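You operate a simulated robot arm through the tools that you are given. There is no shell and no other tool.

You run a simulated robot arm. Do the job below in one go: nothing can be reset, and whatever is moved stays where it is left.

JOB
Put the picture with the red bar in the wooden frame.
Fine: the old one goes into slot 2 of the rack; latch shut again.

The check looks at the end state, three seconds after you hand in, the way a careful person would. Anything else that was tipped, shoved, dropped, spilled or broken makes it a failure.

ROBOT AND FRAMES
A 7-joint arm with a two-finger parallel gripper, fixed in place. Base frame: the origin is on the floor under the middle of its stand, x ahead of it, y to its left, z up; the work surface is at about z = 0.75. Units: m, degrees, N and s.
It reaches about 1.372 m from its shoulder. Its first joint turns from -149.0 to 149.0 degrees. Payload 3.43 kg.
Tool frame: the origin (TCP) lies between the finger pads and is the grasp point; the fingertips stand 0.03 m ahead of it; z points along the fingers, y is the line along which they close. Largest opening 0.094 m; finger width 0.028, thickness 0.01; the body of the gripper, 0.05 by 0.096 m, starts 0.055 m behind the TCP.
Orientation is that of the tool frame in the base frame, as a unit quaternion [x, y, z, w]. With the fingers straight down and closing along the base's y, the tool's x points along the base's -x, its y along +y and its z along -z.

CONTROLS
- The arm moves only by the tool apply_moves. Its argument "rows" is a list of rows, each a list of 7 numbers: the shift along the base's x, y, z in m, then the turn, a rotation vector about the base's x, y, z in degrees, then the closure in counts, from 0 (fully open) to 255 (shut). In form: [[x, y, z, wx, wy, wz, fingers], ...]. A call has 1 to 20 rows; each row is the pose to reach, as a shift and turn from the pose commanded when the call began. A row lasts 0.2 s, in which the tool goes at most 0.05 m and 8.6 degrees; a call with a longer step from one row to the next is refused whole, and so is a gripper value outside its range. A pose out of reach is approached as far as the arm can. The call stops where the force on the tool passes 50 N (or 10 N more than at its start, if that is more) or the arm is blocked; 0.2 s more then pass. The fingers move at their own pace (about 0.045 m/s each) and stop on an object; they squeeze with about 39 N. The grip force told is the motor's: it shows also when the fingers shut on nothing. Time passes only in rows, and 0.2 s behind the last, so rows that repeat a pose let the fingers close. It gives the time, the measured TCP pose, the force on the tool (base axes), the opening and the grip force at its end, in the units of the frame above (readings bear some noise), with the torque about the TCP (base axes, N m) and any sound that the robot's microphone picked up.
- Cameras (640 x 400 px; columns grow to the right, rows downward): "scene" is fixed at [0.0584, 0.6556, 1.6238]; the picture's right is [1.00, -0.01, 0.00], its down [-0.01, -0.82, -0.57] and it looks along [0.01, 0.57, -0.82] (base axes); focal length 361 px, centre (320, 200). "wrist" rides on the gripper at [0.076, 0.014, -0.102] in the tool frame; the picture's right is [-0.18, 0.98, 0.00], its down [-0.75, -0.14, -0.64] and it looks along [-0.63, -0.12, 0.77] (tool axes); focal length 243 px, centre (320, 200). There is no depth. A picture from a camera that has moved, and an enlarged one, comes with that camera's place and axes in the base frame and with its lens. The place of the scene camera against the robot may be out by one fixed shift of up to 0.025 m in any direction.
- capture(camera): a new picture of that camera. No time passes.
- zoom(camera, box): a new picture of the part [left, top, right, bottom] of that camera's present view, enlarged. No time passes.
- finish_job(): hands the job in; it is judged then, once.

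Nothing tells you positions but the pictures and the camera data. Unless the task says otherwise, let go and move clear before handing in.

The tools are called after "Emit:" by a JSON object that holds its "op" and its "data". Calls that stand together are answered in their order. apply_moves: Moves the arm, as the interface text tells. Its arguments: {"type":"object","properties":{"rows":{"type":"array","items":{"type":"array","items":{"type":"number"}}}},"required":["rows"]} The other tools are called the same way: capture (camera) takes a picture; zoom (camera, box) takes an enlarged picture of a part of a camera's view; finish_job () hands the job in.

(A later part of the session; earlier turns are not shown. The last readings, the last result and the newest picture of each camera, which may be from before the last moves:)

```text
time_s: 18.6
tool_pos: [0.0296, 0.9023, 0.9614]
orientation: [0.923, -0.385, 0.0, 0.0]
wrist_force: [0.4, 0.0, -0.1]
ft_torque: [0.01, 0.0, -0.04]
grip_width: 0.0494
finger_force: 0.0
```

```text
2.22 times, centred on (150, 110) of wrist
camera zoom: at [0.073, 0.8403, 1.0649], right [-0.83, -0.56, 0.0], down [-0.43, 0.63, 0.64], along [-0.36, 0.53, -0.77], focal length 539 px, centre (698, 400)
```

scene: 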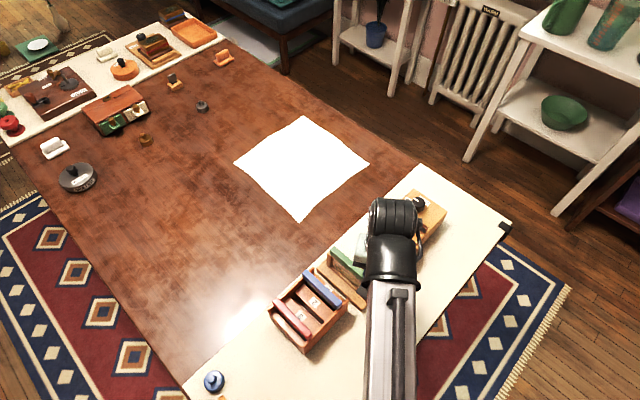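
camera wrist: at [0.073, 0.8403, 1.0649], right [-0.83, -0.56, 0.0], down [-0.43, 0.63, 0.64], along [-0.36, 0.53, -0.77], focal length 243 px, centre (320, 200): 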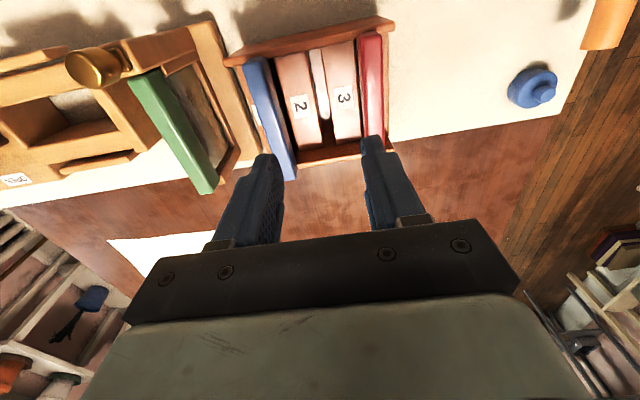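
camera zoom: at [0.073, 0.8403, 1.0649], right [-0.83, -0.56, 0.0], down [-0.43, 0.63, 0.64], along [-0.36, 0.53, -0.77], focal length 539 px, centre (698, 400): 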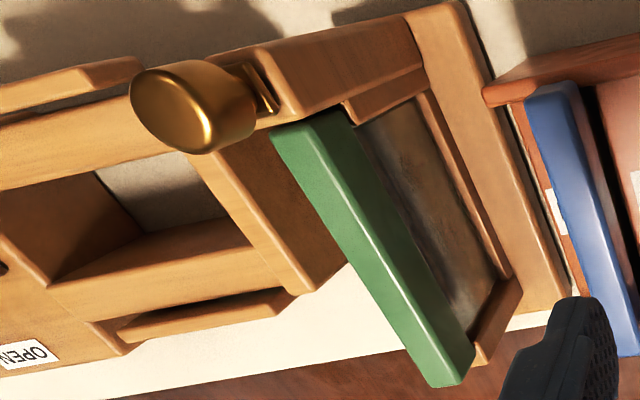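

Slot 2 is centred at n = 0.6585, midway between the blue and red bars, whose tops are near z = 0.862. The green bar is at n ≈ 0.782, m ≈ 0.614 (m being (y−x)/√2, along the bars), with its top near 0.876. I'll move above the green bar and check alignment.

Emit:
{"op": "apply_moves", "data": {"rows": [[0.03, 0.0283, 0.01, 0, 0, 0, 150], [0.06, 0.0566, 0.01, 0, 0, 0, 150], [0.0892, 0.0848, 0, 0, 0, 0.3, 150], [0.0892, 0.0848, -0.02, 0, 0, 0.3, 150], [0.0892, 0.0848, -0.02, 0, 0, 0.3, 150]]}}

Emit:
{"op": "capture", "data": {"camera": "wrist"}}

Emit:
{"op": "zoom", "data": {"camera": "wrist", "box": [250, 60, 390, 200]}}

```text
time_s: 19.8
tool_pos: [0.119, 0.987, 0.9396]
orientation: [0.924, -0.382, 0.0, 0.001]
wrist_force: [0.1, 0.4, -1.1]
ft_torque: [0.02, -0.01, -0.01]
grip_width: 0.0387
finger_force: 0.0
```

```text
taken
camera wrist: at [0.1625, 0.9247, 1.0442], right [-0.82, -0.57, 0.0], down [-0.43, 0.63, 0.64], along [-0.36, 0.53, -0.77], focal length 243 px, centre (320, 200)
```

wrist: 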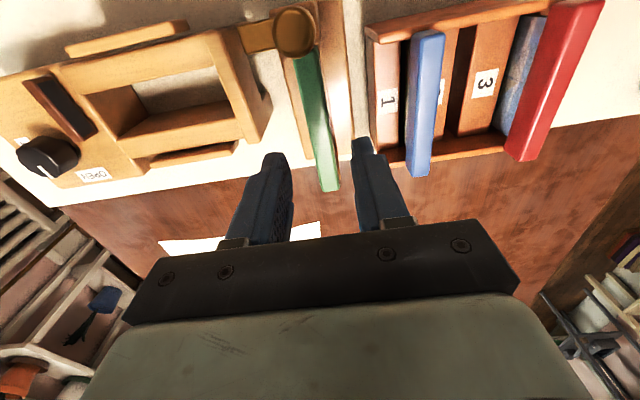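

```text
2.86 times, centred on (320, 130) of wrist
camera zoom: at [0.1625, 0.9247, 1.0442], right [-0.82, -0.57, 0.0], down [-0.43, 0.63, 0.64], along [-0.36, 0.53, -0.77], focal length 693 px, centre (320, 400)
```

zoom: 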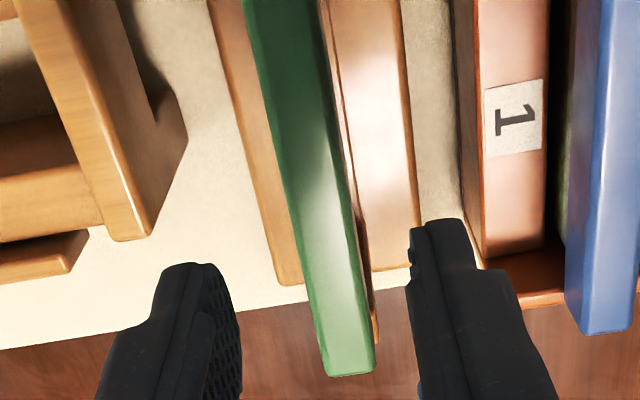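

The bar is centred between the fingers to within a millimetre and lined up. I'll lower the fingers around it.

Emit:
{"op": "apply_moves", "data": {"rows": [[0, 0, -0.02, 0, 0, 0, 150], [0, 0, -0.04, 0, 0, 0, 150], [0, 0, -0.06, 0, 0, 0, 150], [0, 0, -0.07, 0, 0, 0, 150], [0, 0, -0.07, 0, 0, 0, 150]]}}

Emit:
{"op": "capture", "data": {"camera": "wrist"}}

Emit:
{"op": "zoom", "data": {"camera": "wrist", "box": [250, 90, 390, 230]}}

```text
time_s: 21.0
tool_pos: [0.1193, 0.9877, 0.8724]
orientation: [0.924, -0.381, 0.0, 0.0]
wrist_force: [0.1, -0.8, -0.2]
ft_torque: [-0.02, -0.01, 0.01]
grip_width: 0.0385
finger_force: 0.0
```

```text
taken
camera wrist: at [0.1628, 0.9249, 0.9745], right [-0.82, -0.57, 0.0], down [-0.43, 0.63, 0.64], along [-0.36, 0.53, -0.77], focal length 243 px, centre (320, 200)
```

wrist: 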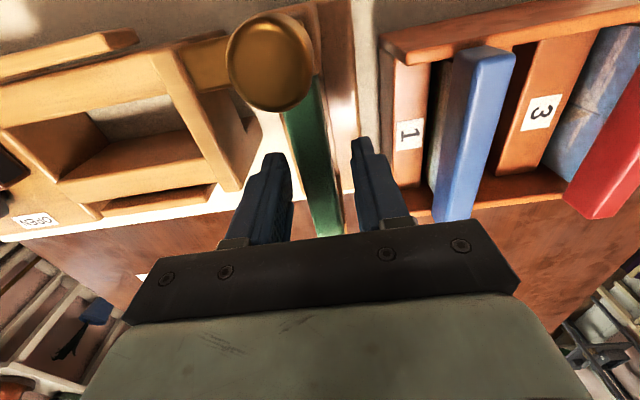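

```text
2.86 times, centred on (320, 160) of wrist
camera zoom: at [0.1628, 0.9249, 0.9745], right [-0.82, -0.57, 0.0], down [-0.43, 0.63, 0.64], along [-0.36, 0.53, -0.77], focal length 693 px, centre (320, 314)
```

zoom: 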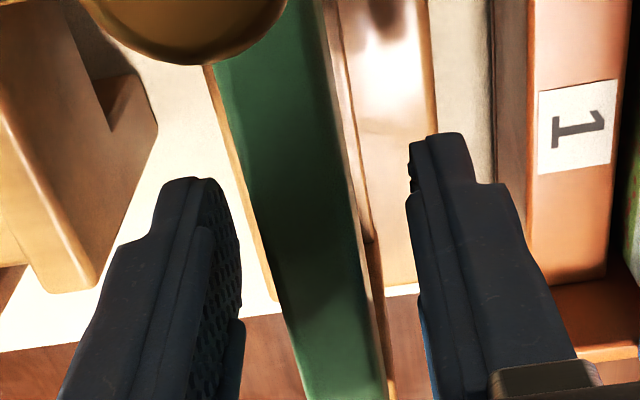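

The fingers straddle the bar evenly. I'll close on it and check the grip.

Emit:
{"op": "apply_moves", "data": {"rows": [[0, 0, 0, 0, 0, 0, 190], [0, 0, 0, 0, 0, 0, 240], [0, 0, 0, 0, 0, 0, 240], [0, 0, 0, 0, 0, 0, 240]]}}

Emit:
{"op": "zoom", "data": {"camera": "wrist", "box": [250, 90, 390, 230]}}

```text
time_s: 22.0
tool_pos: [0.1186, 0.9875, 0.8715]
orientation: [0.924, -0.382, 0.0, 0.001]
wrist_force: [-1.5, -1.7, -0.3]
ft_torque: [-0.03, 0.03, -0.08]
grip_width: 0.0194
finger_force: 39.6
```

```text
2.86 times, centred on (320, 160) of wrist
camera zoom: at [0.1626, 0.9247, 0.9746], right [-0.82, -0.57, 0.0], down [-0.43, 0.63, 0.64], along [-0.36, 0.53, -0.77], focal length 693 px, centre (320, 314)
```

zoom: 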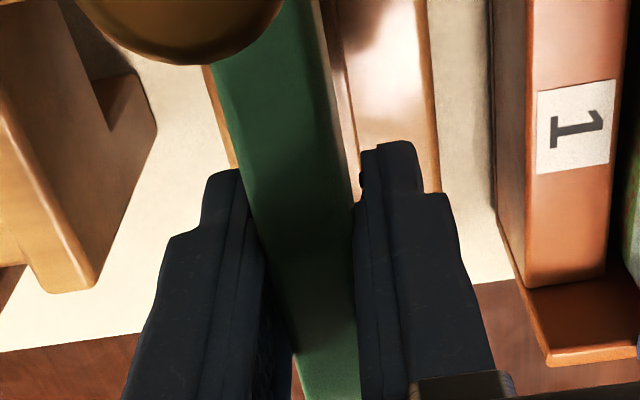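

I have the bar at 19.4 mm with the full squeeze and only about 2 N sideways. I'll lift slowly to check that it comes free.

Emit:
{"op": "apply_moves", "data": {"rows": [[0, 0, 0.004, 0, 0, 0, 240], [0, 0, 0.01, 0, 0, 0, 240], [0, 0, 0.018, 0, 0, 0, 240], [0, 0, 0.026, 0, 0, 0, 240]]}}

Emit:
{"op": "capture", "data": {"camera": "wrist"}}

Emit:
{"op": "capture", "data": {"camera": "scene"}}

```text
time_s: 23.0
tool_pos: [0.1195, 0.9877, 0.8981]
orientation: [0.924, -0.382, -0.001, 0.0]
wrist_force: [0.5, 0.4, -0.1]
ft_torque: [0.0, -0.01, -0.01]
grip_width: 0.0194
finger_force: 38.6
```

```text
taken
camera wrist: at [0.1632, 0.9248, 1.0013], right [-0.82, -0.57, 0.0], down [-0.43, 0.63, 0.64], along [-0.36, 0.53, -0.77], focal length 243 px, centre (320, 200)
```

wrist: 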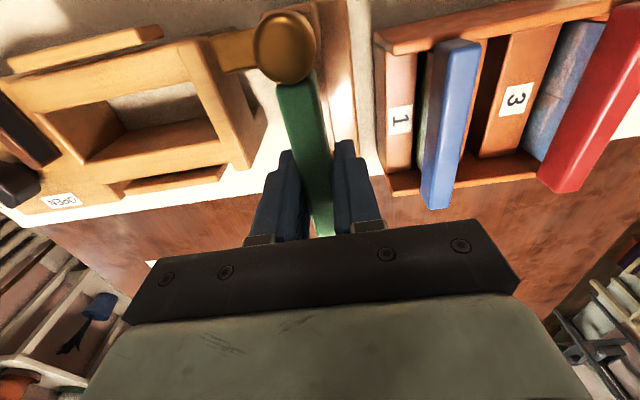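

```text
taken
```

scene: 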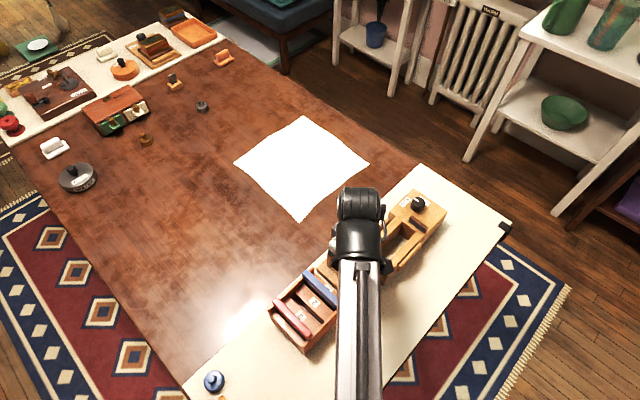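

The bar moves up with the gripper and nothing pulls back. I'll lift it fully clear of the posts.

Emit:
{"op": "apply_moves", "data": {"rows": [[0, 0, 0.02, 0, 0, 0, 240], [0, 0, 0.04, 0, 0, 0, 240], [0, 0, 0.06, 0, 0, 0, 240], [0, 0, 0.08, 0, 0, 0, 240], [0, 0, 0.1, 0, 0, 0, 240], [0, 0, 0.12, 0, 0, 0, 240], [0, 0, 0.135, 0, 0, 0, 240]]}}

Emit:
{"op": "capture", "data": {"camera": "wrist"}}

Emit:
{"op": "zoom", "data": {"camera": "scene", "box": [260, 160, 440, 340]}}

```text
time_s: 24.6
tool_pos: [0.1188, 0.9881, 1.0325]
orientation: [0.924, -0.381, 0.0, 0.0]
wrist_force: [-0.4, 0.1, -0.7]
ft_torque: [-0.02, 0.01, -0.03]
grip_width: 0.0195
finger_force: 39.2
```

```text
taken
camera wrist: at [0.1627, 0.9251, 1.1357], right [-0.82, -0.57, 0.0], down [-0.43, 0.63, 0.64], along [-0.36, 0.53, -0.77], focal length 243 px, centre (320, 200)
```

wrist: 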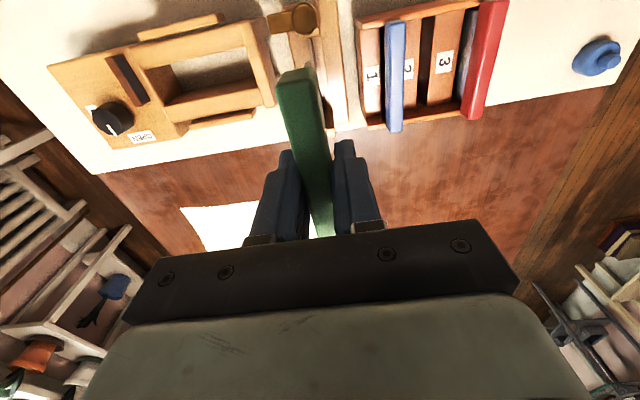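

```text
2.22 times, centred on (350, 250) of scene
camera zoom: at [0.0584, 0.6556, 1.6238], right [1.0, -0.01, 0.0], down [-0.01, -0.82, -0.57], along [0.01, 0.57, -0.82], focal length 802 px, centre (253, 89)
```

zoom: 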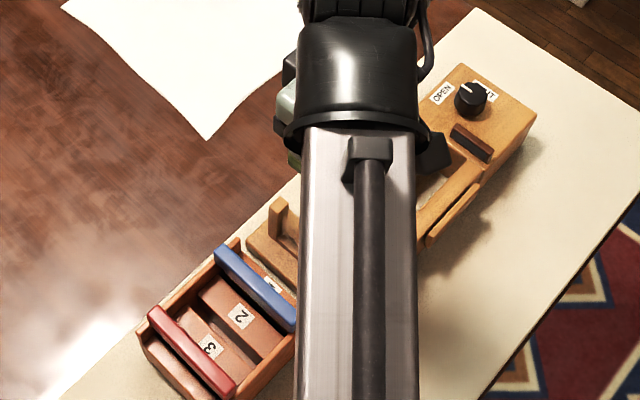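

The green picture is out of the frame. I'll carry it at this height to above slot 2 and look again.

Emit:
{"op": "apply_moves", "data": {"rows": [[-0.0236, -0.0203, 0, 0, 0, 0, 240], [-0.0472, -0.0407, 0, 0, 0, 0, 240], [-0.0707, -0.061, 0, 0, 0, 0, 240], [-0.0943, -0.0813, 0, 0, 0, 0, 240], [-0.0943, -0.0813, 0, 0, 0, 0, 240]]}}

Emit:
{"op": "capture", "data": {"camera": "wrist"}}

Emit:
{"op": "zoom", "data": {"camera": "scene", "box": [230, 200, 430, 380]}}

Emit:
{"op": "zoom", "data": {"camera": "wrist", "box": [220, 30, 400, 230]}}

```text
time_s: 25.8
tool_pos: [0.0236, 0.9064, 1.0325]
orientation: [0.924, -0.382, 0.0, 0.0]
wrist_force: [-0.8, -0.2, -0.8]
ft_torque: [-0.01, -0.01, 0.02]
grip_width: 0.0194
finger_force: 38.8
```

```text
taken
camera wrist: at [0.067, 0.8433, 1.1355], right [-0.82, -0.57, 0.0], down [-0.43, 0.63, 0.64], along [-0.36, 0.53, -0.77], focal length 243 px, centre (320, 200)
```

wrist: 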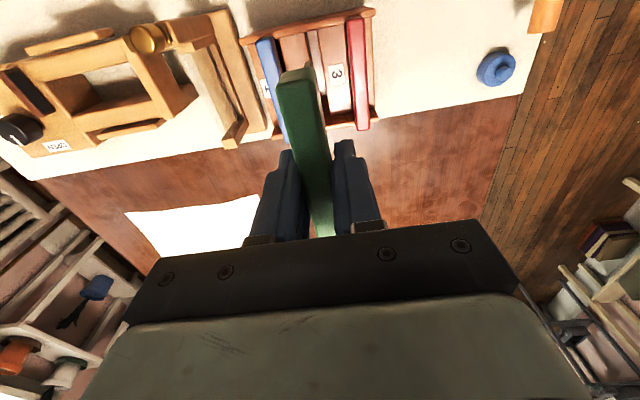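

```text
2.22 times, centred on (330, 290) of scene
camera zoom: at [0.0584, 0.6556, 1.6238], right [1.0, -0.01, 0.0], down [-0.01, -0.82, -0.57], along [0.01, 0.57, -0.82], focal length 802 px, centre (298, 0)
```

zoom: 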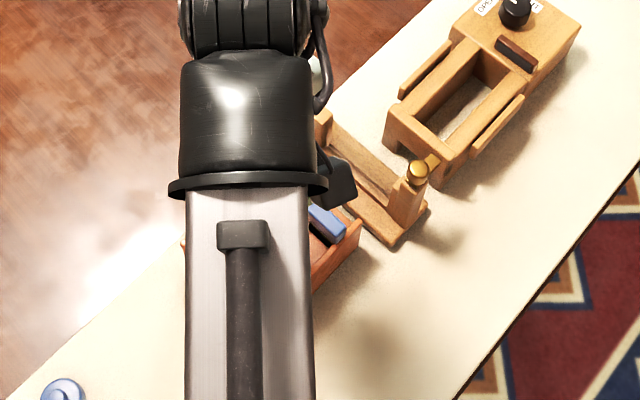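

```text
2.00 times, centred on (310, 130) of wrist
camera zoom: at [0.067, 0.8433, 1.1355], right [-0.82, -0.57, 0.0], down [-0.43, 0.63, 0.64], along [-0.36, 0.53, -0.77], focal length 485 px, centre (340, 340)
```

zoom: 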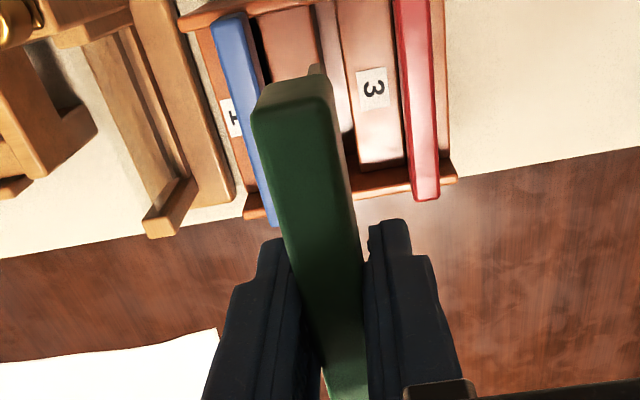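

The green picture hangs above the rack, and its lower corner shows behind the bar. I'll enlarge to see the plate's thickness against the slot.

Emit:
{"op": "zoom", "data": {"camera": "wrist", "box": [270, 45, 350, 105]}}

```text
6.67 times, centred on (310, 75) of wrist
camera zoom: at [0.067, 0.8433, 1.1355], right [-0.82, -0.57, 0.0], down [-0.43, 0.63, 0.64], along [-0.36, 0.53, -0.77], focal length 1618 px, centre (387, 1033)
```

zoom: 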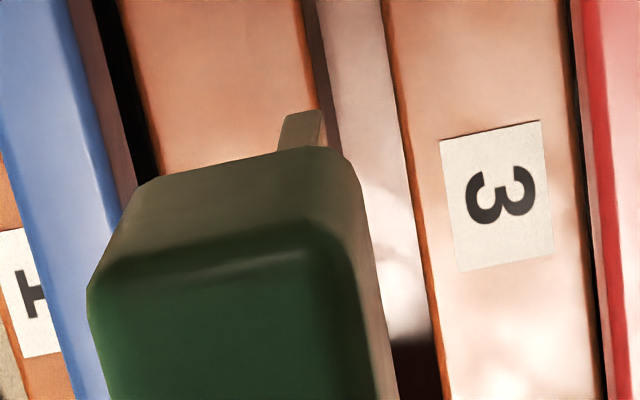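

The plate is only about 4 mm thick against a slot gap of about 14 mm, so there is room to spare. I'll lower until the plate is just above the neighbours' bars and check alignment again.

Emit:
{"op": "apply_moves", "data": {"rows": [[0.0006, 0.0004, -0.02, 0, 0, 0, 240], [0.0006, 0.0004, -0.04, 0, 0, 0, 240], [0.0006, 0.0004, -0.06, 0, 0, 0, 240], [0.0006, 0.0004, -0.065, 0, 0, 0, 240]]}}

Emit:
{"op": "capture", "data": {"camera": "wrist"}}

Emit:
{"op": "zoom", "data": {"camera": "wrist", "box": [240, 0, 420, 100]}}

Emit:
{"op": "zoom", "data": {"camera": "wrist", "box": [240, 70, 420, 200]}}

```text
time_s: 26.8
tool_pos: [0.0253, 0.9072, 0.9682]
orientation: [0.924, -0.382, 0.001, 0.0]
wrist_force: [-0.4, -0.6, -0.4]
ft_torque: [0.01, 0.01, 0.05]
grip_width: 0.0195
finger_force: 39.0
```

```text
taken
camera wrist: at [0.069, 0.844, 1.0712], right [-0.82, -0.57, 0.0], down [-0.43, 0.63, 0.64], along [-0.36, 0.53, -0.77], focal length 243 px, centre (320, 200)
```

wrist: 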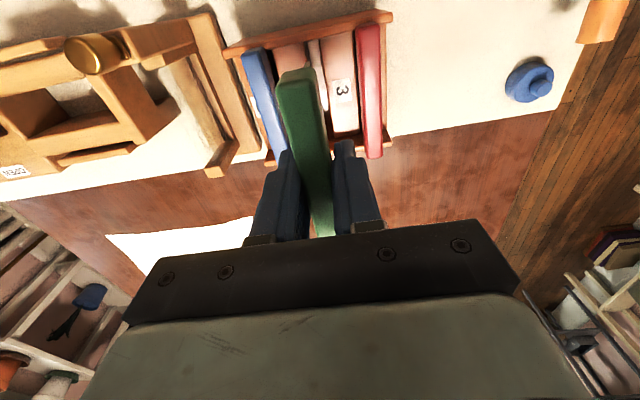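

```text
3.56 times, centred on (330, 50) of wrist
camera zoom: at [0.069, 0.844, 1.0712], right [-0.82, -0.57, 0.0], down [-0.43, 0.63, 0.64], along [-0.36, 0.53, -0.77], focal length 863 px, centre (284, 733)
```

zoom: 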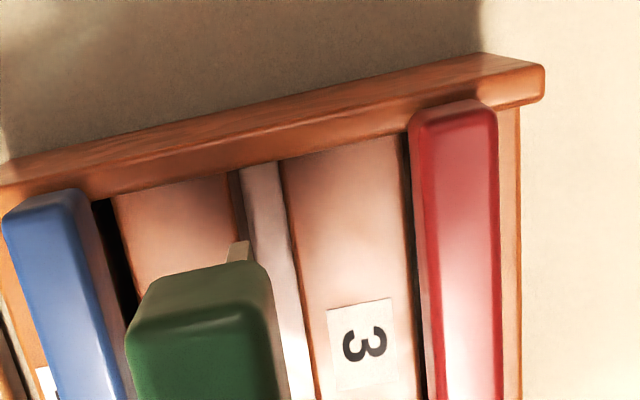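

```text
3.08 times, centred on (330, 135) of wrist
camera zoom: at [0.069, 0.844, 1.0712], right [-0.82, -0.57, 0.0], down [-0.43, 0.63, 0.64], along [-0.36, 0.53, -0.77], focal length 746 px, centre (289, 400)
```

zoom: 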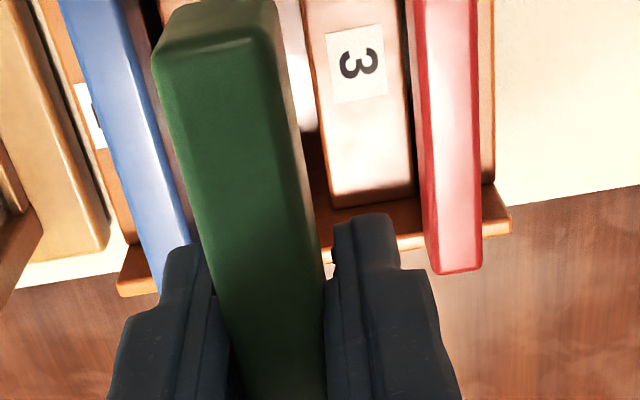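

The green bar's near end lines up with the red bar's end and the plate is over the middle of slot 2. I'll lower it into the slot in stages.

Emit:
{"op": "apply_moves", "data": {"rows": [[0, 0, -0.015, 0, 0, 0, 240], [0, 0, -0.03, 0, 0, 0, 240], [0, 0, -0.042, 0, 0, 0, 240], [0, 0, -0.05, 0, 0, 0, 240], [0, 0, -0.058, 0, 0, 0, 240], [0, 0, -0.066, 0, 0, 0, 240]]}}

Emit:
{"op": "capture", "data": {"camera": "wrist"}}

Emit:
{"op": "zoom", "data": {"camera": "wrist", "box": [220, 20, 420, 140]}}

```text
time_s: 28.2
tool_pos: [0.0255, 0.9069, 0.9019]
orientation: [0.924, -0.382, 0.0, -0.001]
wrist_force: [-0.1, 0.3, 0.1]
ft_torque: [0.03, -0.01, 0.0]
grip_width: 0.0194
finger_force: 39.2
```

```text
taken
camera wrist: at [0.0691, 0.8442, 1.0052], right [-0.82, -0.57, 0.0], down [-0.43, 0.63, 0.64], along [-0.36, 0.53, -0.77], focal length 243 px, centre (320, 200)
```

wrist: 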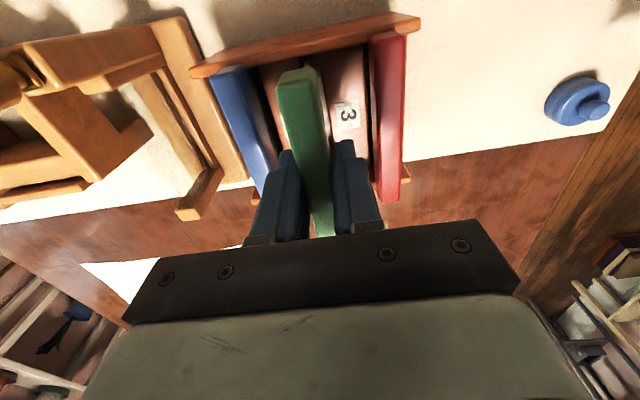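

```text
3.20 times, centred on (320, 80) of wrist
camera zoom: at [0.0691, 0.8442, 1.0052], right [-0.82, -0.57, 0.0], down [-0.43, 0.63, 0.64], along [-0.36, 0.53, -0.77], focal length 776 px, centre (320, 584)
```

zoom: 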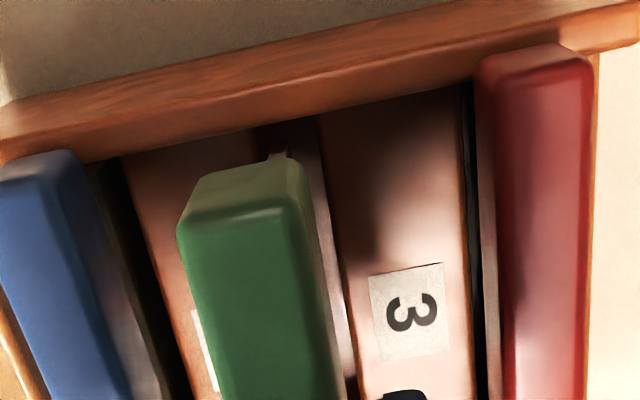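

The plate's lower corner is entering the gap between blocks 2 and 3, with no contact force. I'll continue more slowly.

Emit:
{"op": "apply_moves", "data": {"rows": [[0, 0, -0.005, 0, 0, 0, 240], [0, 0, -0.01, 0, 0, 0, 240], [0, 0, -0.015, 0, 0, 0, 240], [0, 0, -0.02, 0, 0, 0, 240]]}}

Emit:
{"op": "zoom", "data": {"camera": "wrist", "box": [200, 20, 440, 180]}}

```text
time_s: 29.2
tool_pos: [0.0258, 0.9077, 0.8818]
orientation: [0.924, -0.383, 0.0, 0.001]
wrist_force: [-0.2, 0.2, -1.0]
ft_torque: [-0.01, -0.01, 0.03]
grip_width: 0.0193
finger_force: 38.3
```

```text
2.50 times, centred on (320, 100) of wrist
camera zoom: at [0.0693, 0.8444, 0.9849], right [-0.82, -0.57, 0.0], down [-0.43, 0.63, 0.64], along [-0.36, 0.53, -0.77], focal length 606 px, centre (320, 450)
```

zoom: 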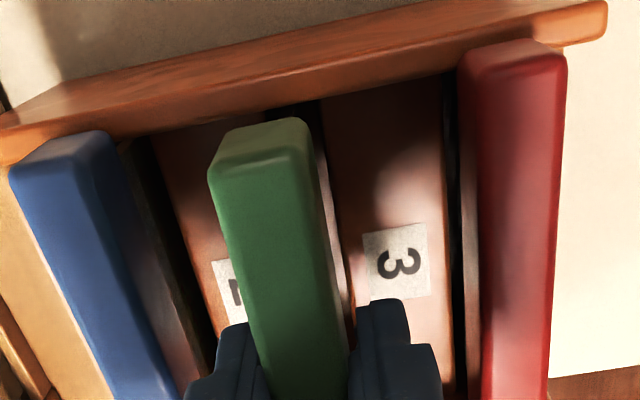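

Still no contact force. I'll keep lowering in 3 mm steps towards the expected seat.

Emit:
{"op": "apply_moves", "data": {"rows": [[0, 0, -0.004, 0, 0, 0, 240], [0, 0, -0.008, 0, 0, 0, 240], [0, 0, -0.012, 0, 0, 0, 240], [0, 0, -0.016, 0, 0, 0, 240], [0, 0, -0.019, 0, 0, 0, 240]]}}

Emit:
{"op": "capture", "data": {"camera": "wrist"}}

Emit:
{"op": "zoom", "data": {"camera": "wrist", "box": [200, 20, 440, 180]}}

```text
time_s: 30.4
tool_pos: [0.0249, 0.9069, 0.8622]
orientation: [0.924, -0.382, -0.001, 0.0]
wrist_force: [-0.5, -0.2, -0.1]
ft_torque: [0.03, -0.03, -0.02]
grip_width: 0.0192
finger_force: 38.7
```

```text
taken
camera wrist: at [0.0689, 0.8441, 0.9661], right [-0.82, -0.57, 0.0], down [-0.43, 0.63, 0.64], along [-0.36, 0.53, -0.77], focal length 243 px, centre (320, 200)
```

wrist: 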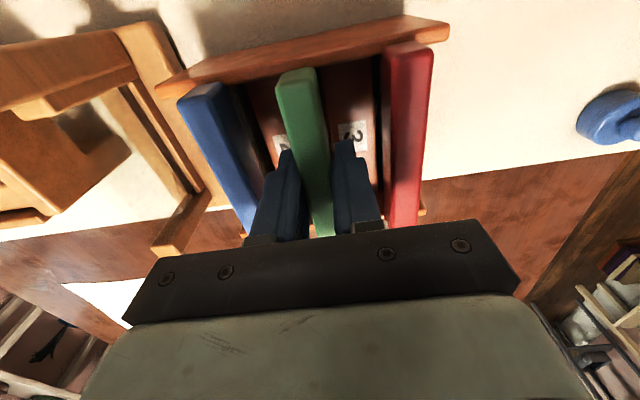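

```text
2.50 times, centred on (320, 100) of wrist
camera zoom: at [0.0689, 0.8441, 0.9661], right [-0.82, -0.57, 0.0], down [-0.43, 0.63, 0.64], along [-0.36, 0.53, -0.77], focal length 606 px, centre (320, 450)
```

zoom: 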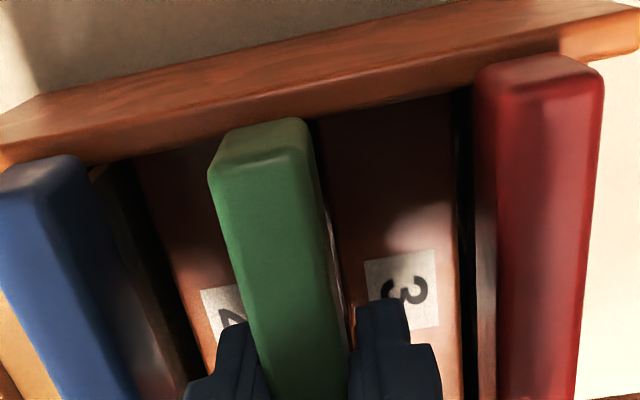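

The green bar looks a few millimetres higher than its neighbours, so I'll keep lowering in 2 mm steps until it seats.

Emit:
{"op": "apply_moves", "data": {"rows": [[0, 0, -0.001, 0, 0, 0, 240], [0, 0, -0.002, 0, 0, 0, 240], [0, 0, -0.003, 0, 0, 0, 240], [0, 0, -0.004, 0, 0, 0, 240]]}}

Emit:
{"op": "zoom", "data": {"camera": "wrist", "box": [180, 20, 440, 160]}}

```text
time_s: 31.4
tool_pos: [0.0252, 0.9077, 0.859]
orientation: [0.924, -0.382, 0.0, 0.001]
wrist_force: [-0.2, 0.7, -0.1]
ft_torque: [-0.03, 0.03, -0.02]
grip_width: 0.0195
finger_force: 38.6
```

```text
2.46 times, centred on (310, 90) of wrist
camera zoom: at [0.0688, 0.8442, 0.9621], right [-0.82, -0.57, 0.0], down [-0.43, 0.63, 0.64], along [-0.36, 0.53, -0.77], focal length 597 px, centre (345, 471)
```

zoom: 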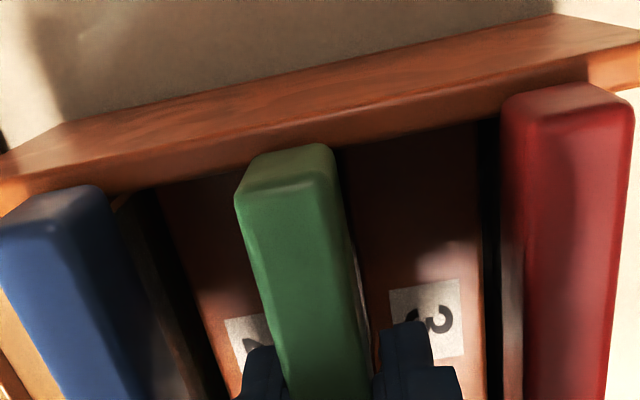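

It's nearly level now, with no contact yet. I'll go on in 1 mm steps.

Emit:
{"op": "apply_moves", "data": {"rows": [[0, 0, -0.001, 0, 0, 0, 240], [0, 0, -0.002, 0, 0, 0, 240], [0, 0, -0.003, 0, 0, 0, 240]]}}

Emit:
{"op": "zoom", "data": {"camera": "wrist", "box": [180, 20, 440, 160]}}

```text
time_s: 32.2
tool_pos: [0.0256, 0.9068, 0.857]
orientation: [0.924, -0.382, 0.001, -0.001]
wrist_force: [-0.6, 1.6, 11.0]
ft_torque: [-0.26, -0.21, -0.02]
grip_width: 0.0192
finger_force: 38.8
```

```text
2.46 times, centred on (310, 90) of wrist
camera zoom: at [0.0689, 0.844, 0.96], right [-0.82, -0.57, 0.0], down [-0.43, 0.63, 0.64], along [-0.36, 0.53, -0.77], focal length 597 px, centre (345, 471)
```

zoom: 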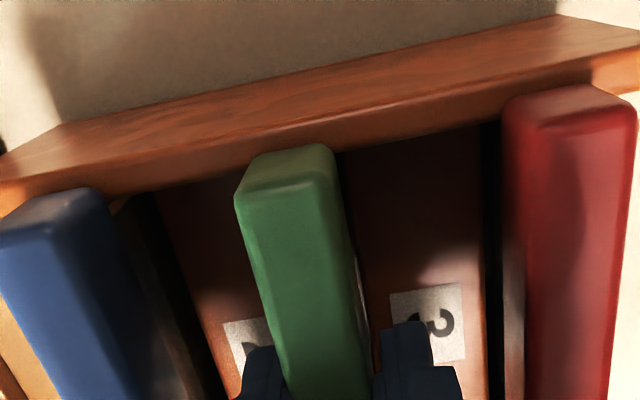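

The picture seated with an 11 N contact at z = 0.857, as expected. I'll open the fingers just enough to let go between the neighbouring bars, then rise straight up.

Emit:
{"op": "apply_moves", "data": {"rows": [[0, 0, 0.0005, 0, 0, 0, 195], [0, 0, 0.001, 0, 0, 0, 175], [0, 0, 0.001, 0, 0, 0, 165], [0, 0, 0.001, 0, 0, 0, 165]]}}

Emit:
{"op": "zoom", "data": {"camera": "wrist", "box": [180, 20, 440, 220]}}

```text
time_s: 33.2
tool_pos: [0.025, 0.9061, 0.8566]
orientation: [0.924, -0.382, 0.0, 0.0]
wrist_force: [0.4, -0.2, -1.3]
ft_torque: [-0.01, 0.02, -0.01]
grip_width: 0.0334
finger_force: 0.1
```

```text
2.00 times, centred on (310, 120) of wrist
camera zoom: at [0.0692, 0.8444, 0.9601], right [-0.82, -0.57, 0.0], down [-0.43, 0.63, 0.64], along [-0.36, 0.53, -0.77], focal length 485 px, centre (340, 360)
```

zoom: 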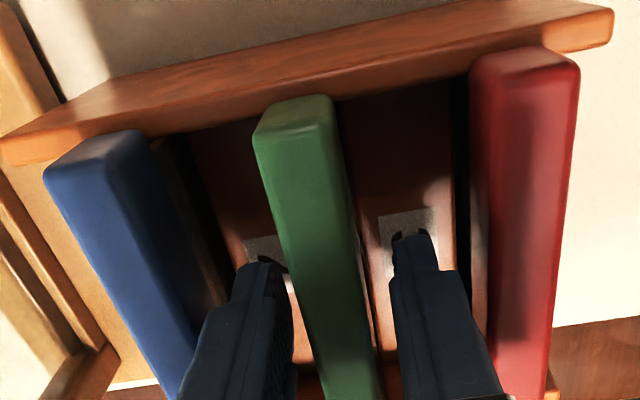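

The green bar stands on its own with the fingers clear on both sides. I'll rise straight up.

Emit:
{"op": "apply_moves", "data": {"rows": [[0, 0, 0.01, 0, 0, 0, 165], [0, 0, 0.03, 0, 0, 0, 165], [0, 0, 0.055, 0, 0, 0, 165], [0, 0, 0.085, 0, 0, 0, 165], [0, 0, 0.105, 0, 0, 0, 165]]}}

Emit:
{"op": "capture", "data": {"camera": "wrist"}}

Emit:
{"op": "zoom", "data": {"camera": "wrist", "box": [220, 10, 420, 190]}}

```text
time_s: 34.4
tool_pos: [0.0256, 0.9081, 0.9605]
orientation: [0.924, -0.383, 0.0, 0.0]
wrist_force: [0.7, -0.3, 0.2]
ft_torque: [-0.01, 0.01, 0.02]
grip_width: 0.0333
finger_force: 0.1
```

```text
taken
camera wrist: at [0.0689, 0.8448, 1.0648], right [-0.82, -0.57, 0.0], down [-0.43, 0.63, 0.64], along [-0.36, 0.53, -0.77], focal length 243 px, centre (320, 200)
```

wrist: 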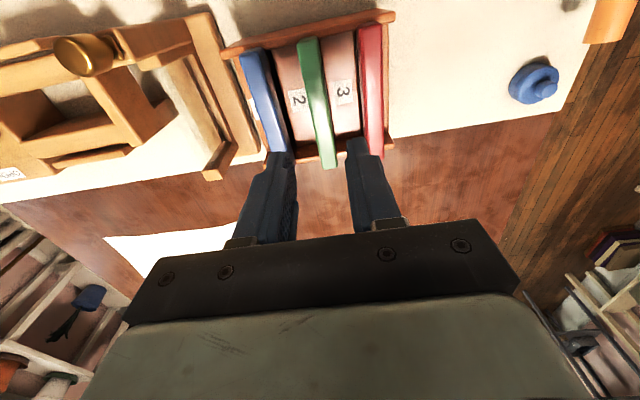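

```text
2.22 times, centred on (320, 100) of wrist
camera zoom: at [0.0689, 0.8448, 1.0648], right [-0.82, -0.57, 0.0], down [-0.43, 0.63, 0.64], along [-0.36, 0.53, -0.77], focal length 539 px, centre (320, 422)
```

zoom: 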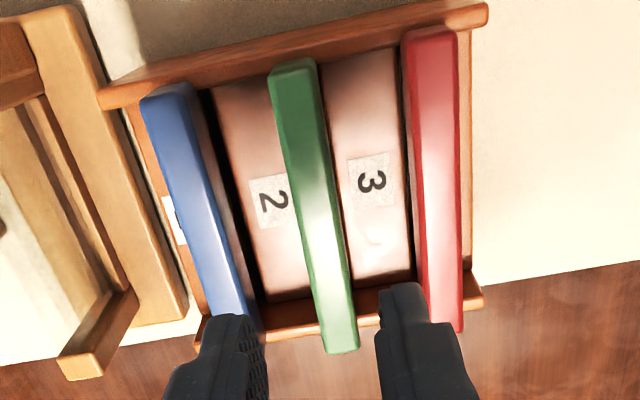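

Green is neatly in slot 2. Next I'll move above the red bar in slot 3 and check alignment.

Emit:
{"op": "apply_moves", "data": {"rows": [[-0.0158, -0.0158, 0, 0, 0, 0, 155], [-0.0315, -0.0316, 0, 0, 0, 0, 155], [-0.0315, -0.0316, -0.02, 0, 0, 0, 155], [-0.0315, -0.0316, -0.02, 0, 0, 0, 155]]}}

Emit:
{"op": "capture", "data": {"camera": "wrist"}}

Emit:
{"op": "zoom", "data": {"camera": "wrist", "box": [250, 30, 390, 190]}}

```text
time_s: 35.4
tool_pos: [-0.0063, 0.8749, 0.941]
orientation: [0.924, -0.382, 0.0, 0.0]
wrist_force: [-0.4, 0.4, -0.2]
ft_torque: [-0.02, -0.01, -0.04]
grip_width: 0.0368
finger_force: 0.0
```

```text
taken
camera wrist: at [0.0378, 0.8126, 1.0449], right [-0.82, -0.57, 0.0], down [-0.43, 0.63, 0.64], along [-0.36, 0.53, -0.77], focal length 243 px, centre (320, 200)
```

wrist: 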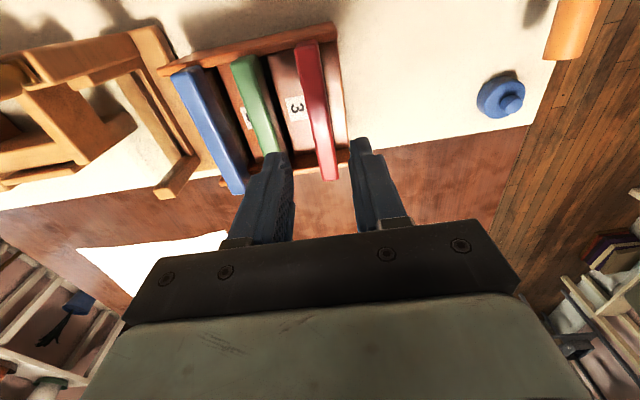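

```text
2.50 times, centred on (320, 110) of wrist
camera zoom: at [0.0378, 0.8126, 1.0449], right [-0.82, -0.57, 0.0], down [-0.43, 0.63, 0.64], along [-0.36, 0.53, -0.77], focal length 606 px, centre (320, 425)
```

zoom: 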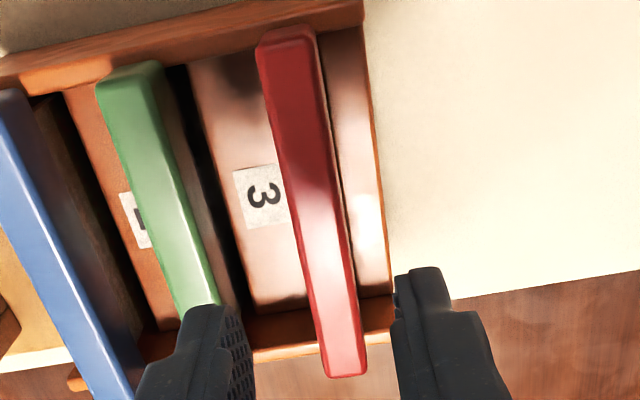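

The red bar is centred between the fingers and lined up to within a millimetre. I'll lower around it.

Emit:
{"op": "apply_moves", "data": {"rows": [[0, 0, -0.02, 0, 0, 0, 155], [0, 0, -0.04, 0, 0, 0, 155], [0, 0, -0.06, 0, 0, 0, 155], [0, 0, -0.075, 0, 0, 0, 155], [0, 0, -0.084, 0, 0, 0, 155], [0, 0, -0.084, 0, 0, 0, 155]]}}

Emit:
{"op": "zoom", "data": {"camera": "wrist", "box": [220, 30, 420, 230]}}

```text
time_s: 36.8
tool_pos: [-0.0055, 0.876, 0.858]
orientation: [0.924, -0.382, 0.0, 0.0]
wrist_force: [0.7, 0.4, 0.8]
ft_torque: [-0.02, -0.02, 0.0]
grip_width: 0.037
finger_force: 0.1
```

```text
2.00 times, centred on (320, 130) of wrist
camera zoom: at [0.038, 0.8129, 0.9606], right [-0.82, -0.57, 0.0], down [-0.43, 0.63, 0.64], along [-0.36, 0.53, -0.77], focal length 485 px, centre (320, 340)
```

zoom: 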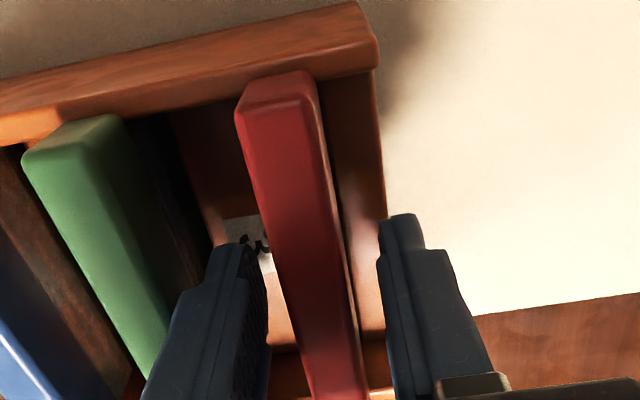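

I'll enlarge to check the bar is centred between the pads before closing.

Emit:
{"op": "zoom", "data": {"camera": "wrist", "box": [270, 130, 370, 230]}}

```text
4.00 times, centred on (320, 180) of wrist
camera zoom: at [0.038, 0.8129, 0.9606], right [-0.82, -0.57, 0.0], down [-0.43, 0.63, 0.64], along [-0.36, 0.53, -0.77], focal length 970 px, centre (320, 280)
```

zoom: 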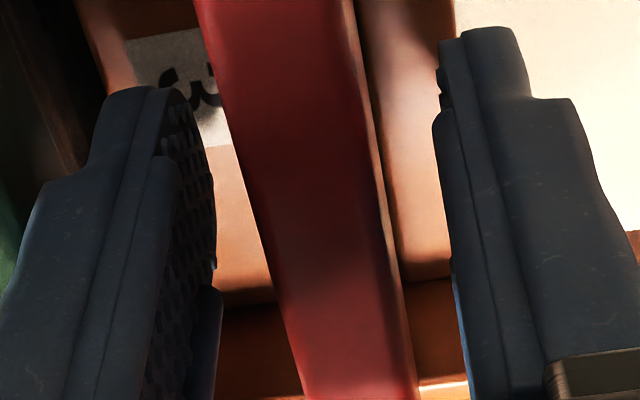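

The bar is about 1 mm off centre, so I'll shift by that much and close on it.

Emit:
{"op": "apply_moves", "data": {"rows": [[0.0005, 0.0005, 0, 0, 0, 0, 155], [0.0005, 0.0005, 0, 0, 0, 0, 190], [0.0005, 0.0005, 0, 0, 0, 0, 240], [0.0005, 0.0005, 0, 0, 0, 0, 240], [0.0005, 0.0005, 0, 0, 0, 0, 240]]}}

Emit:
{"op": "zoom", "data": {"camera": "wrist", "box": [220, 30, 420, 230]}}

```text
time_s: 38.0
tool_pos: [-0.0051, 0.8758, 0.8569]
orientation: [0.924, -0.382, 0.0, 0.0]
wrist_force: [0.9, 0.3, 1.1]
ft_torque: [0.02, -0.04, 0.05]
grip_width: 0.0194
finger_force: 38.7
```

```text
2.00 times, centred on (320, 130) of wrist
camera zoom: at [0.0383, 0.8134, 0.9608], right [-0.82, -0.57, 0.0], down [-0.43, 0.63, 0.64], along [-0.36, 0.53, -0.77], focal length 485 px, centre (320, 340)
```

zoom: 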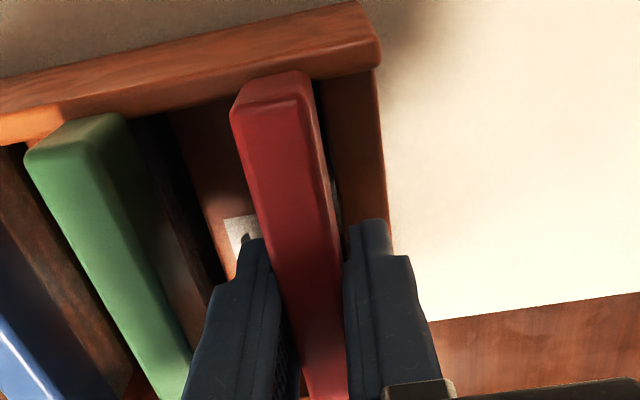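

I have a firm hold on the red picture with almost no side force. I'll lift it straight out.

Emit:
{"op": "apply_moves", "data": {"rows": [[0, 0, 0.005, 0, 0, 0, 240], [0, 0, 0.015, 0, 0, 0, 240], [0, 0, 0.03, 0, 0, 0, 240], [0, 0, 0.05, 0, 0, 0, 240], [0, 0, 0.07, 0, 0, 0, 240], [0, 0, 0.095, 0, 0, 0, 240], [0, 0, 0.12, 0, 0, 0, 240], [0, 0, 0.145, 0, 0, 0, 240], [0, 0, 0.17, 0, 0, 0, 240]]}}

Emit:
{"op": "capture", "data": {"camera": "wrist"}}

Emit:
{"op": "zoom", "data": {"camera": "wrist", "box": [240, 40, 400, 220]}}

```text
time_s: 40.0
tool_pos: [-0.0065, 0.8753, 1.0283]
orientation: [0.924, -0.382, 0.0, 0.0]
wrist_force: [0.4, -0.4, -0.4]
ft_torque: [-0.01, -0.03, 0.02]
grip_width: 0.019
finger_force: 38.7
```

```text
taken
camera wrist: at [0.0384, 0.8136, 1.1319], right [-0.82, -0.57, 0.0], down [-0.43, 0.63, 0.64], along [-0.36, 0.53, -0.77], focal length 243 px, centre (320, 200)
```

wrist: 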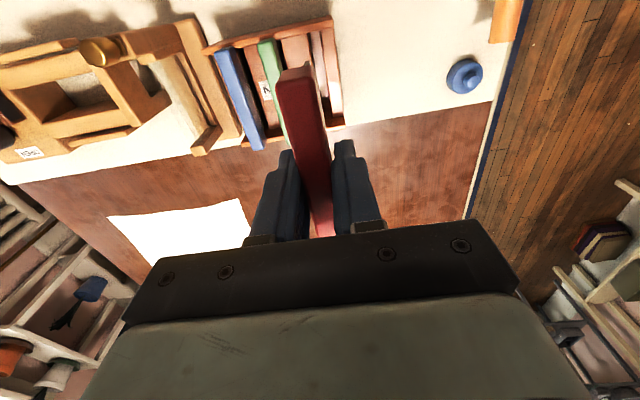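

```text
2.22 times, centred on (320, 130) of wrist
camera zoom: at [0.0384, 0.8136, 1.1319], right [-0.82, -0.57, 0.0], down [-0.43, 0.63, 0.64], along [-0.36, 0.53, -0.77], focal length 539 px, centre (320, 356)
```

zoom: 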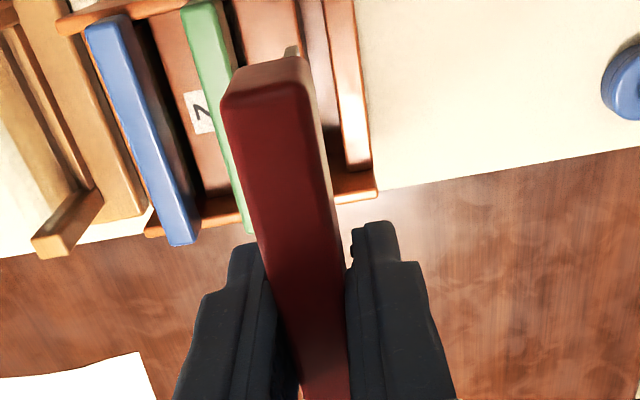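

The red picture is held nearly the same way the green one was. I'll carry it above the frame and check alignment.

Emit:
{"op": "apply_moves", "data": {"rows": [[0.0207, 0.0188, 0.005, 0, 0, 0, 240], [0.0413, 0.0375, 0.01, 0, 0, 0, 240], [0.062, 0.0563, 0.01, 0, 0, 0, 240], [0.0827, 0.075, 0.01, 0, 0, 0, 240], [0.1033, 0.0938, 0.01, 0, 0, 0, 240], [0.124, 0.1125, 0.005, 0, 0, 0, 240], [0.124, 0.1125, 0.005, 0, 0, 0, 240]]}}

Emit:
{"op": "capture", "data": {"camera": "wrist"}}

Emit:
{"op": "zoom", "data": {"camera": "wrist", "box": [230, 0, 370, 130]}}

Emit:
{"op": "zoom", "data": {"camera": "scene", "box": [260, 180, 440, 360]}}

```text
time_s: 41.6
tool_pos: [0.1196, 0.9897, 1.0336]
orientation: [0.924, -0.382, 0.001, 0.0]
wrist_force: [0.2, 0.2, -0.3]
ft_torque: [0.0, 0.0, 0.02]
grip_width: 0.0194
finger_force: 38.9
```

```text
taken
camera wrist: at [0.1625, 0.926, 1.1361], right [-0.82, -0.57, 0.0], down [-0.43, 0.63, 0.64], along [-0.36, 0.53, -0.77], focal length 243 px, centre (320, 200)
```

wrist: 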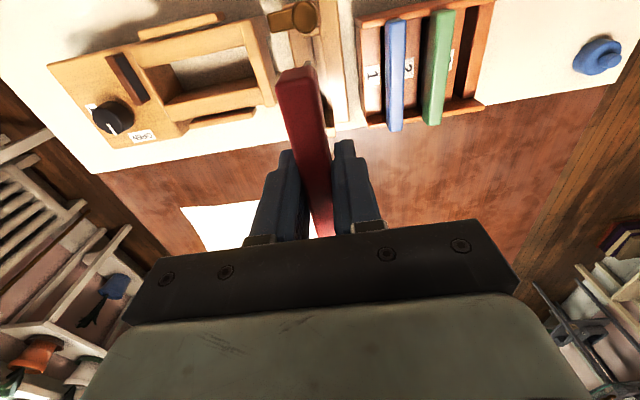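

```text
3.08 times, centred on (300, 65) of wrist
camera zoom: at [0.1625, 0.926, 1.1361], right [-0.82, -0.57, 0.0], down [-0.43, 0.63, 0.64], along [-0.36, 0.53, -0.77], focal length 746 px, centre (382, 615)
```

zoom: 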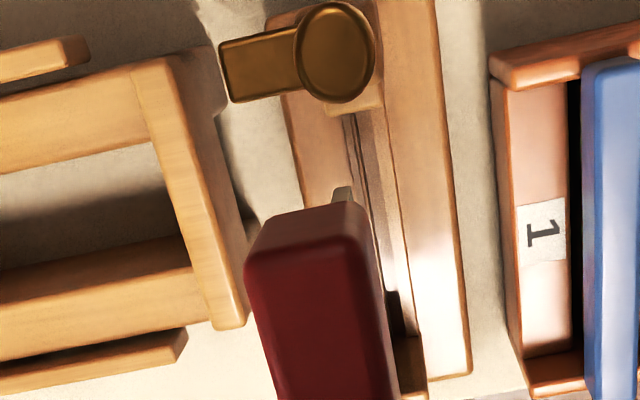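

```text
2.22 times, centred on (350, 270) of scene
camera zoom: at [0.0584, 0.6556, 1.6238], right [1.0, -0.01, 0.0], down [-0.01, -0.82, -0.57], along [0.01, 0.57, -0.82], focal length 802 px, centre (253, 44)
```

zoom: 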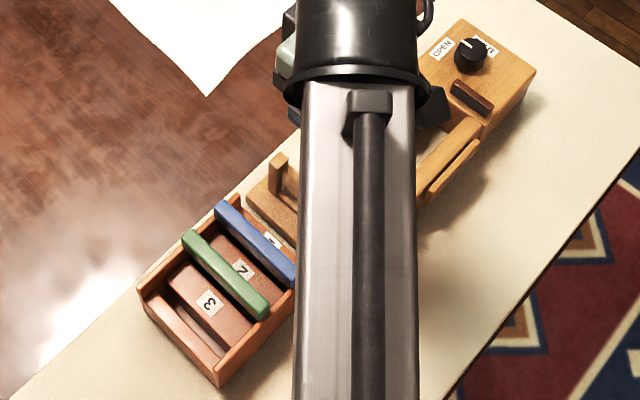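

I'll enlarge where the plate's lower corner lies relative to the frame's groove.

Emit:
{"op": "zoom", "data": {"camera": "wrist", "box": [280, 20, 350, 80]}}

Emit:
{"op": "zoom", "data": {"camera": "wrist", "box": [290, 60, 370, 140]}}

```text
6.67 times, centred on (315, 50) of wrist
camera zoom: at [0.1625, 0.926, 1.1361], right [-0.82, -0.57, 0.0], down [-0.43, 0.63, 0.64], along [-0.36, 0.53, -0.77], focal length 1618 px, centre (353, 1200)
```

zoom: 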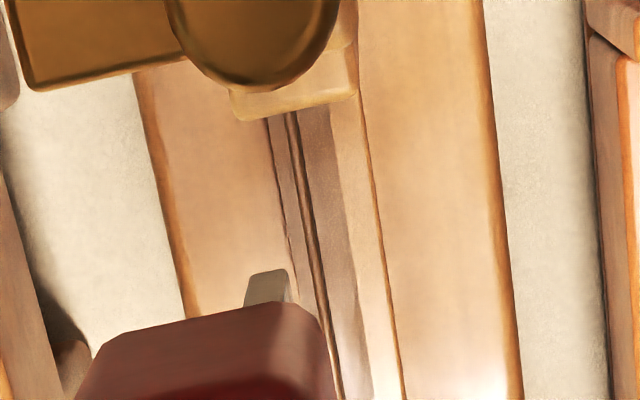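

```text
5.00 times, centred on (330, 100) of wrist
camera zoom: at [0.1625, 0.926, 1.1361], right [-0.82, -0.57, 0.0], down [-0.43, 0.63, 0.64], along [-0.36, 0.53, -0.77], focal length 1213 px, centre (270, 700)
```

zoom: 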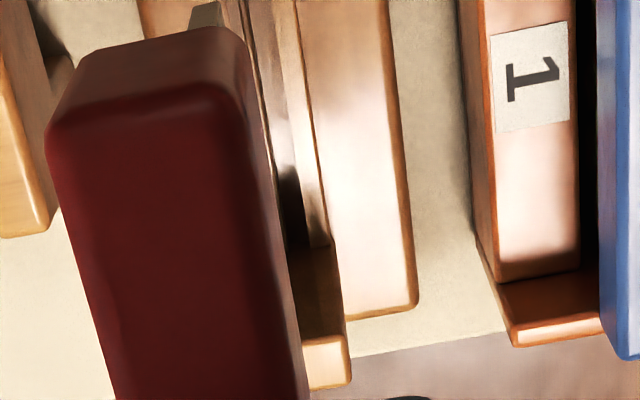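

By dead reckoning I'm back within a millimetre of where the green picture came out. I'll lower until the plate is just above the post tops and look again.

Emit:
{"op": "apply_moves", "data": {"rows": [[0, 0, -0.015, 0, 0, 0, 240], [0, 0, -0.03, 0, 0, 0, 240], [0, 0, -0.045, 0, 0, 0, 240], [0, 0, -0.052, 0, 0, 0, 240]]}}

Emit:
{"op": "capture", "data": {"camera": "wrist"}}

Emit:
{"op": "zoom", "data": {"camera": "wrist", "box": [260, 10, 360, 100]}}

Emit:
{"op": "zoom", "data": {"camera": "wrist", "box": [280, 80, 380, 180]}}

```text
time_s: 42.6
tool_pos: [0.1182, 0.9893, 0.9795]
orientation: [0.924, -0.383, 0.0, 0.0]
wrist_force: [-0.1, -0.7, -1.1]
ft_torque: [-0.02, -0.02, -0.03]
grip_width: 0.0196
finger_force: 38.6
```

```text
taken
camera wrist: at [0.162, 0.9255, 1.0839], right [-0.82, -0.57, 0.0], down [-0.43, 0.63, 0.64], along [-0.36, 0.53, -0.77], focal length 243 px, centre (320, 200)
```

wrist: 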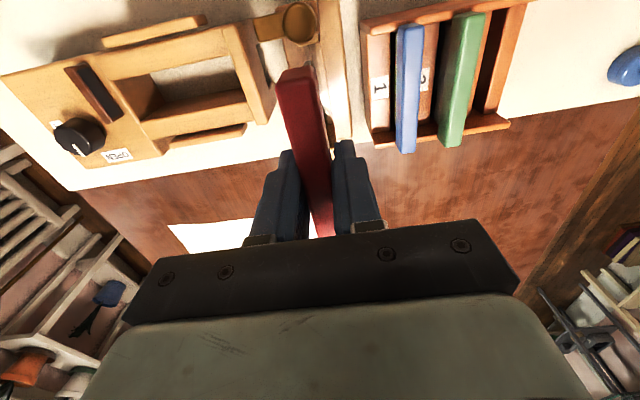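

```text
4.44 times, centred on (310, 55) of wrist
camera zoom: at [0.162, 0.9255, 1.0839], right [-0.82, -0.57, 0.0], down [-0.43, 0.63, 0.64], along [-0.36, 0.53, -0.77], focal length 1078 px, centre (364, 844)
```

zoom: 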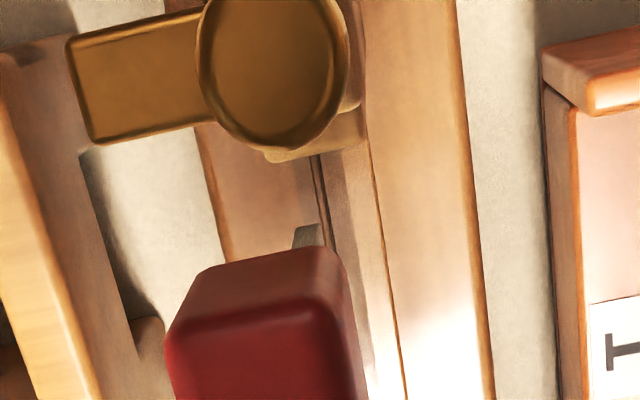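

```text
4.00 times, centred on (330, 130) of wrist
camera zoom: at [0.162, 0.9255, 1.0839], right [-0.82, -0.57, 0.0], down [-0.43, 0.63, 0.64], along [-0.36, 0.53, -0.77], focal length 970 px, centre (280, 480)
```

zoom: 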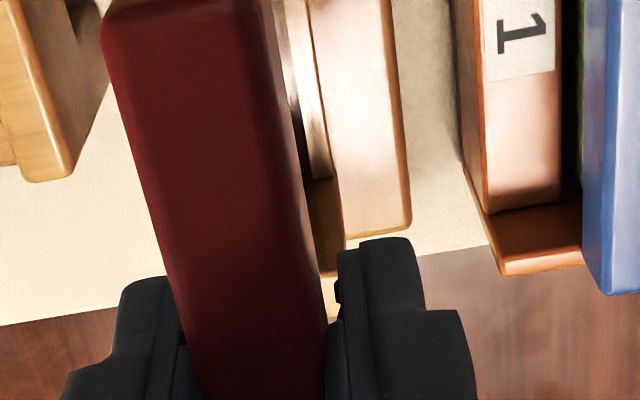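

Aligned as far as I can tell, so I'll lower slowly through the groove entry, watching the force.

Emit:
{"op": "apply_moves", "data": {"rows": [[0, 0, -0.004, 0, 0, 0, 240], [0, 0, -0.008, 0, 0, 0, 240], [0, 0, -0.012, 0, 0, 0, 240], [0, 0, -0.016, 0, 0, 0, 240], [0, 0, -0.02, 0, 0, 0, 240], [0, 0, -0.024, 0, 0, 0, 240]]}}

Emit:
{"op": "zoom", "data": {"camera": "wrist", "box": [240, 20, 380, 160]}}

```text
time_s: 44.0
tool_pos: [0.1186, 0.9883, 0.9565]
orientation: [0.924, -0.382, -0.001, 0.0]
wrist_force: [-0.5, 0.2, 0.0]
ft_torque: [0.04, 0.01, -0.01]
grip_width: 0.0194
finger_force: 38.9
```

```text
2.86 times, centred on (310, 90) of wrist
camera zoom: at [0.162, 0.9258, 1.0601], right [-0.82, -0.57, 0.0], down [-0.43, 0.63, 0.64], along [-0.36, 0.53, -0.77], focal length 693 px, centre (349, 514)
```

zoom: 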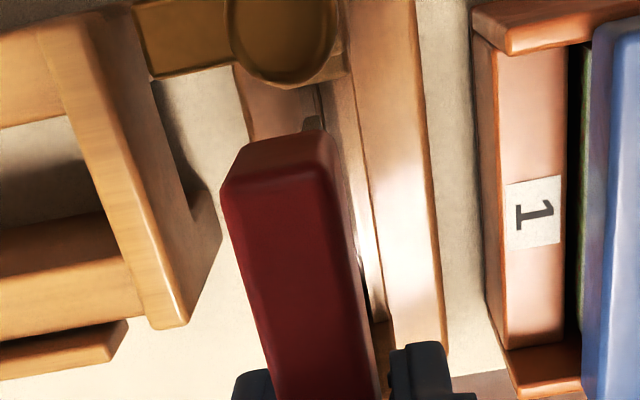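

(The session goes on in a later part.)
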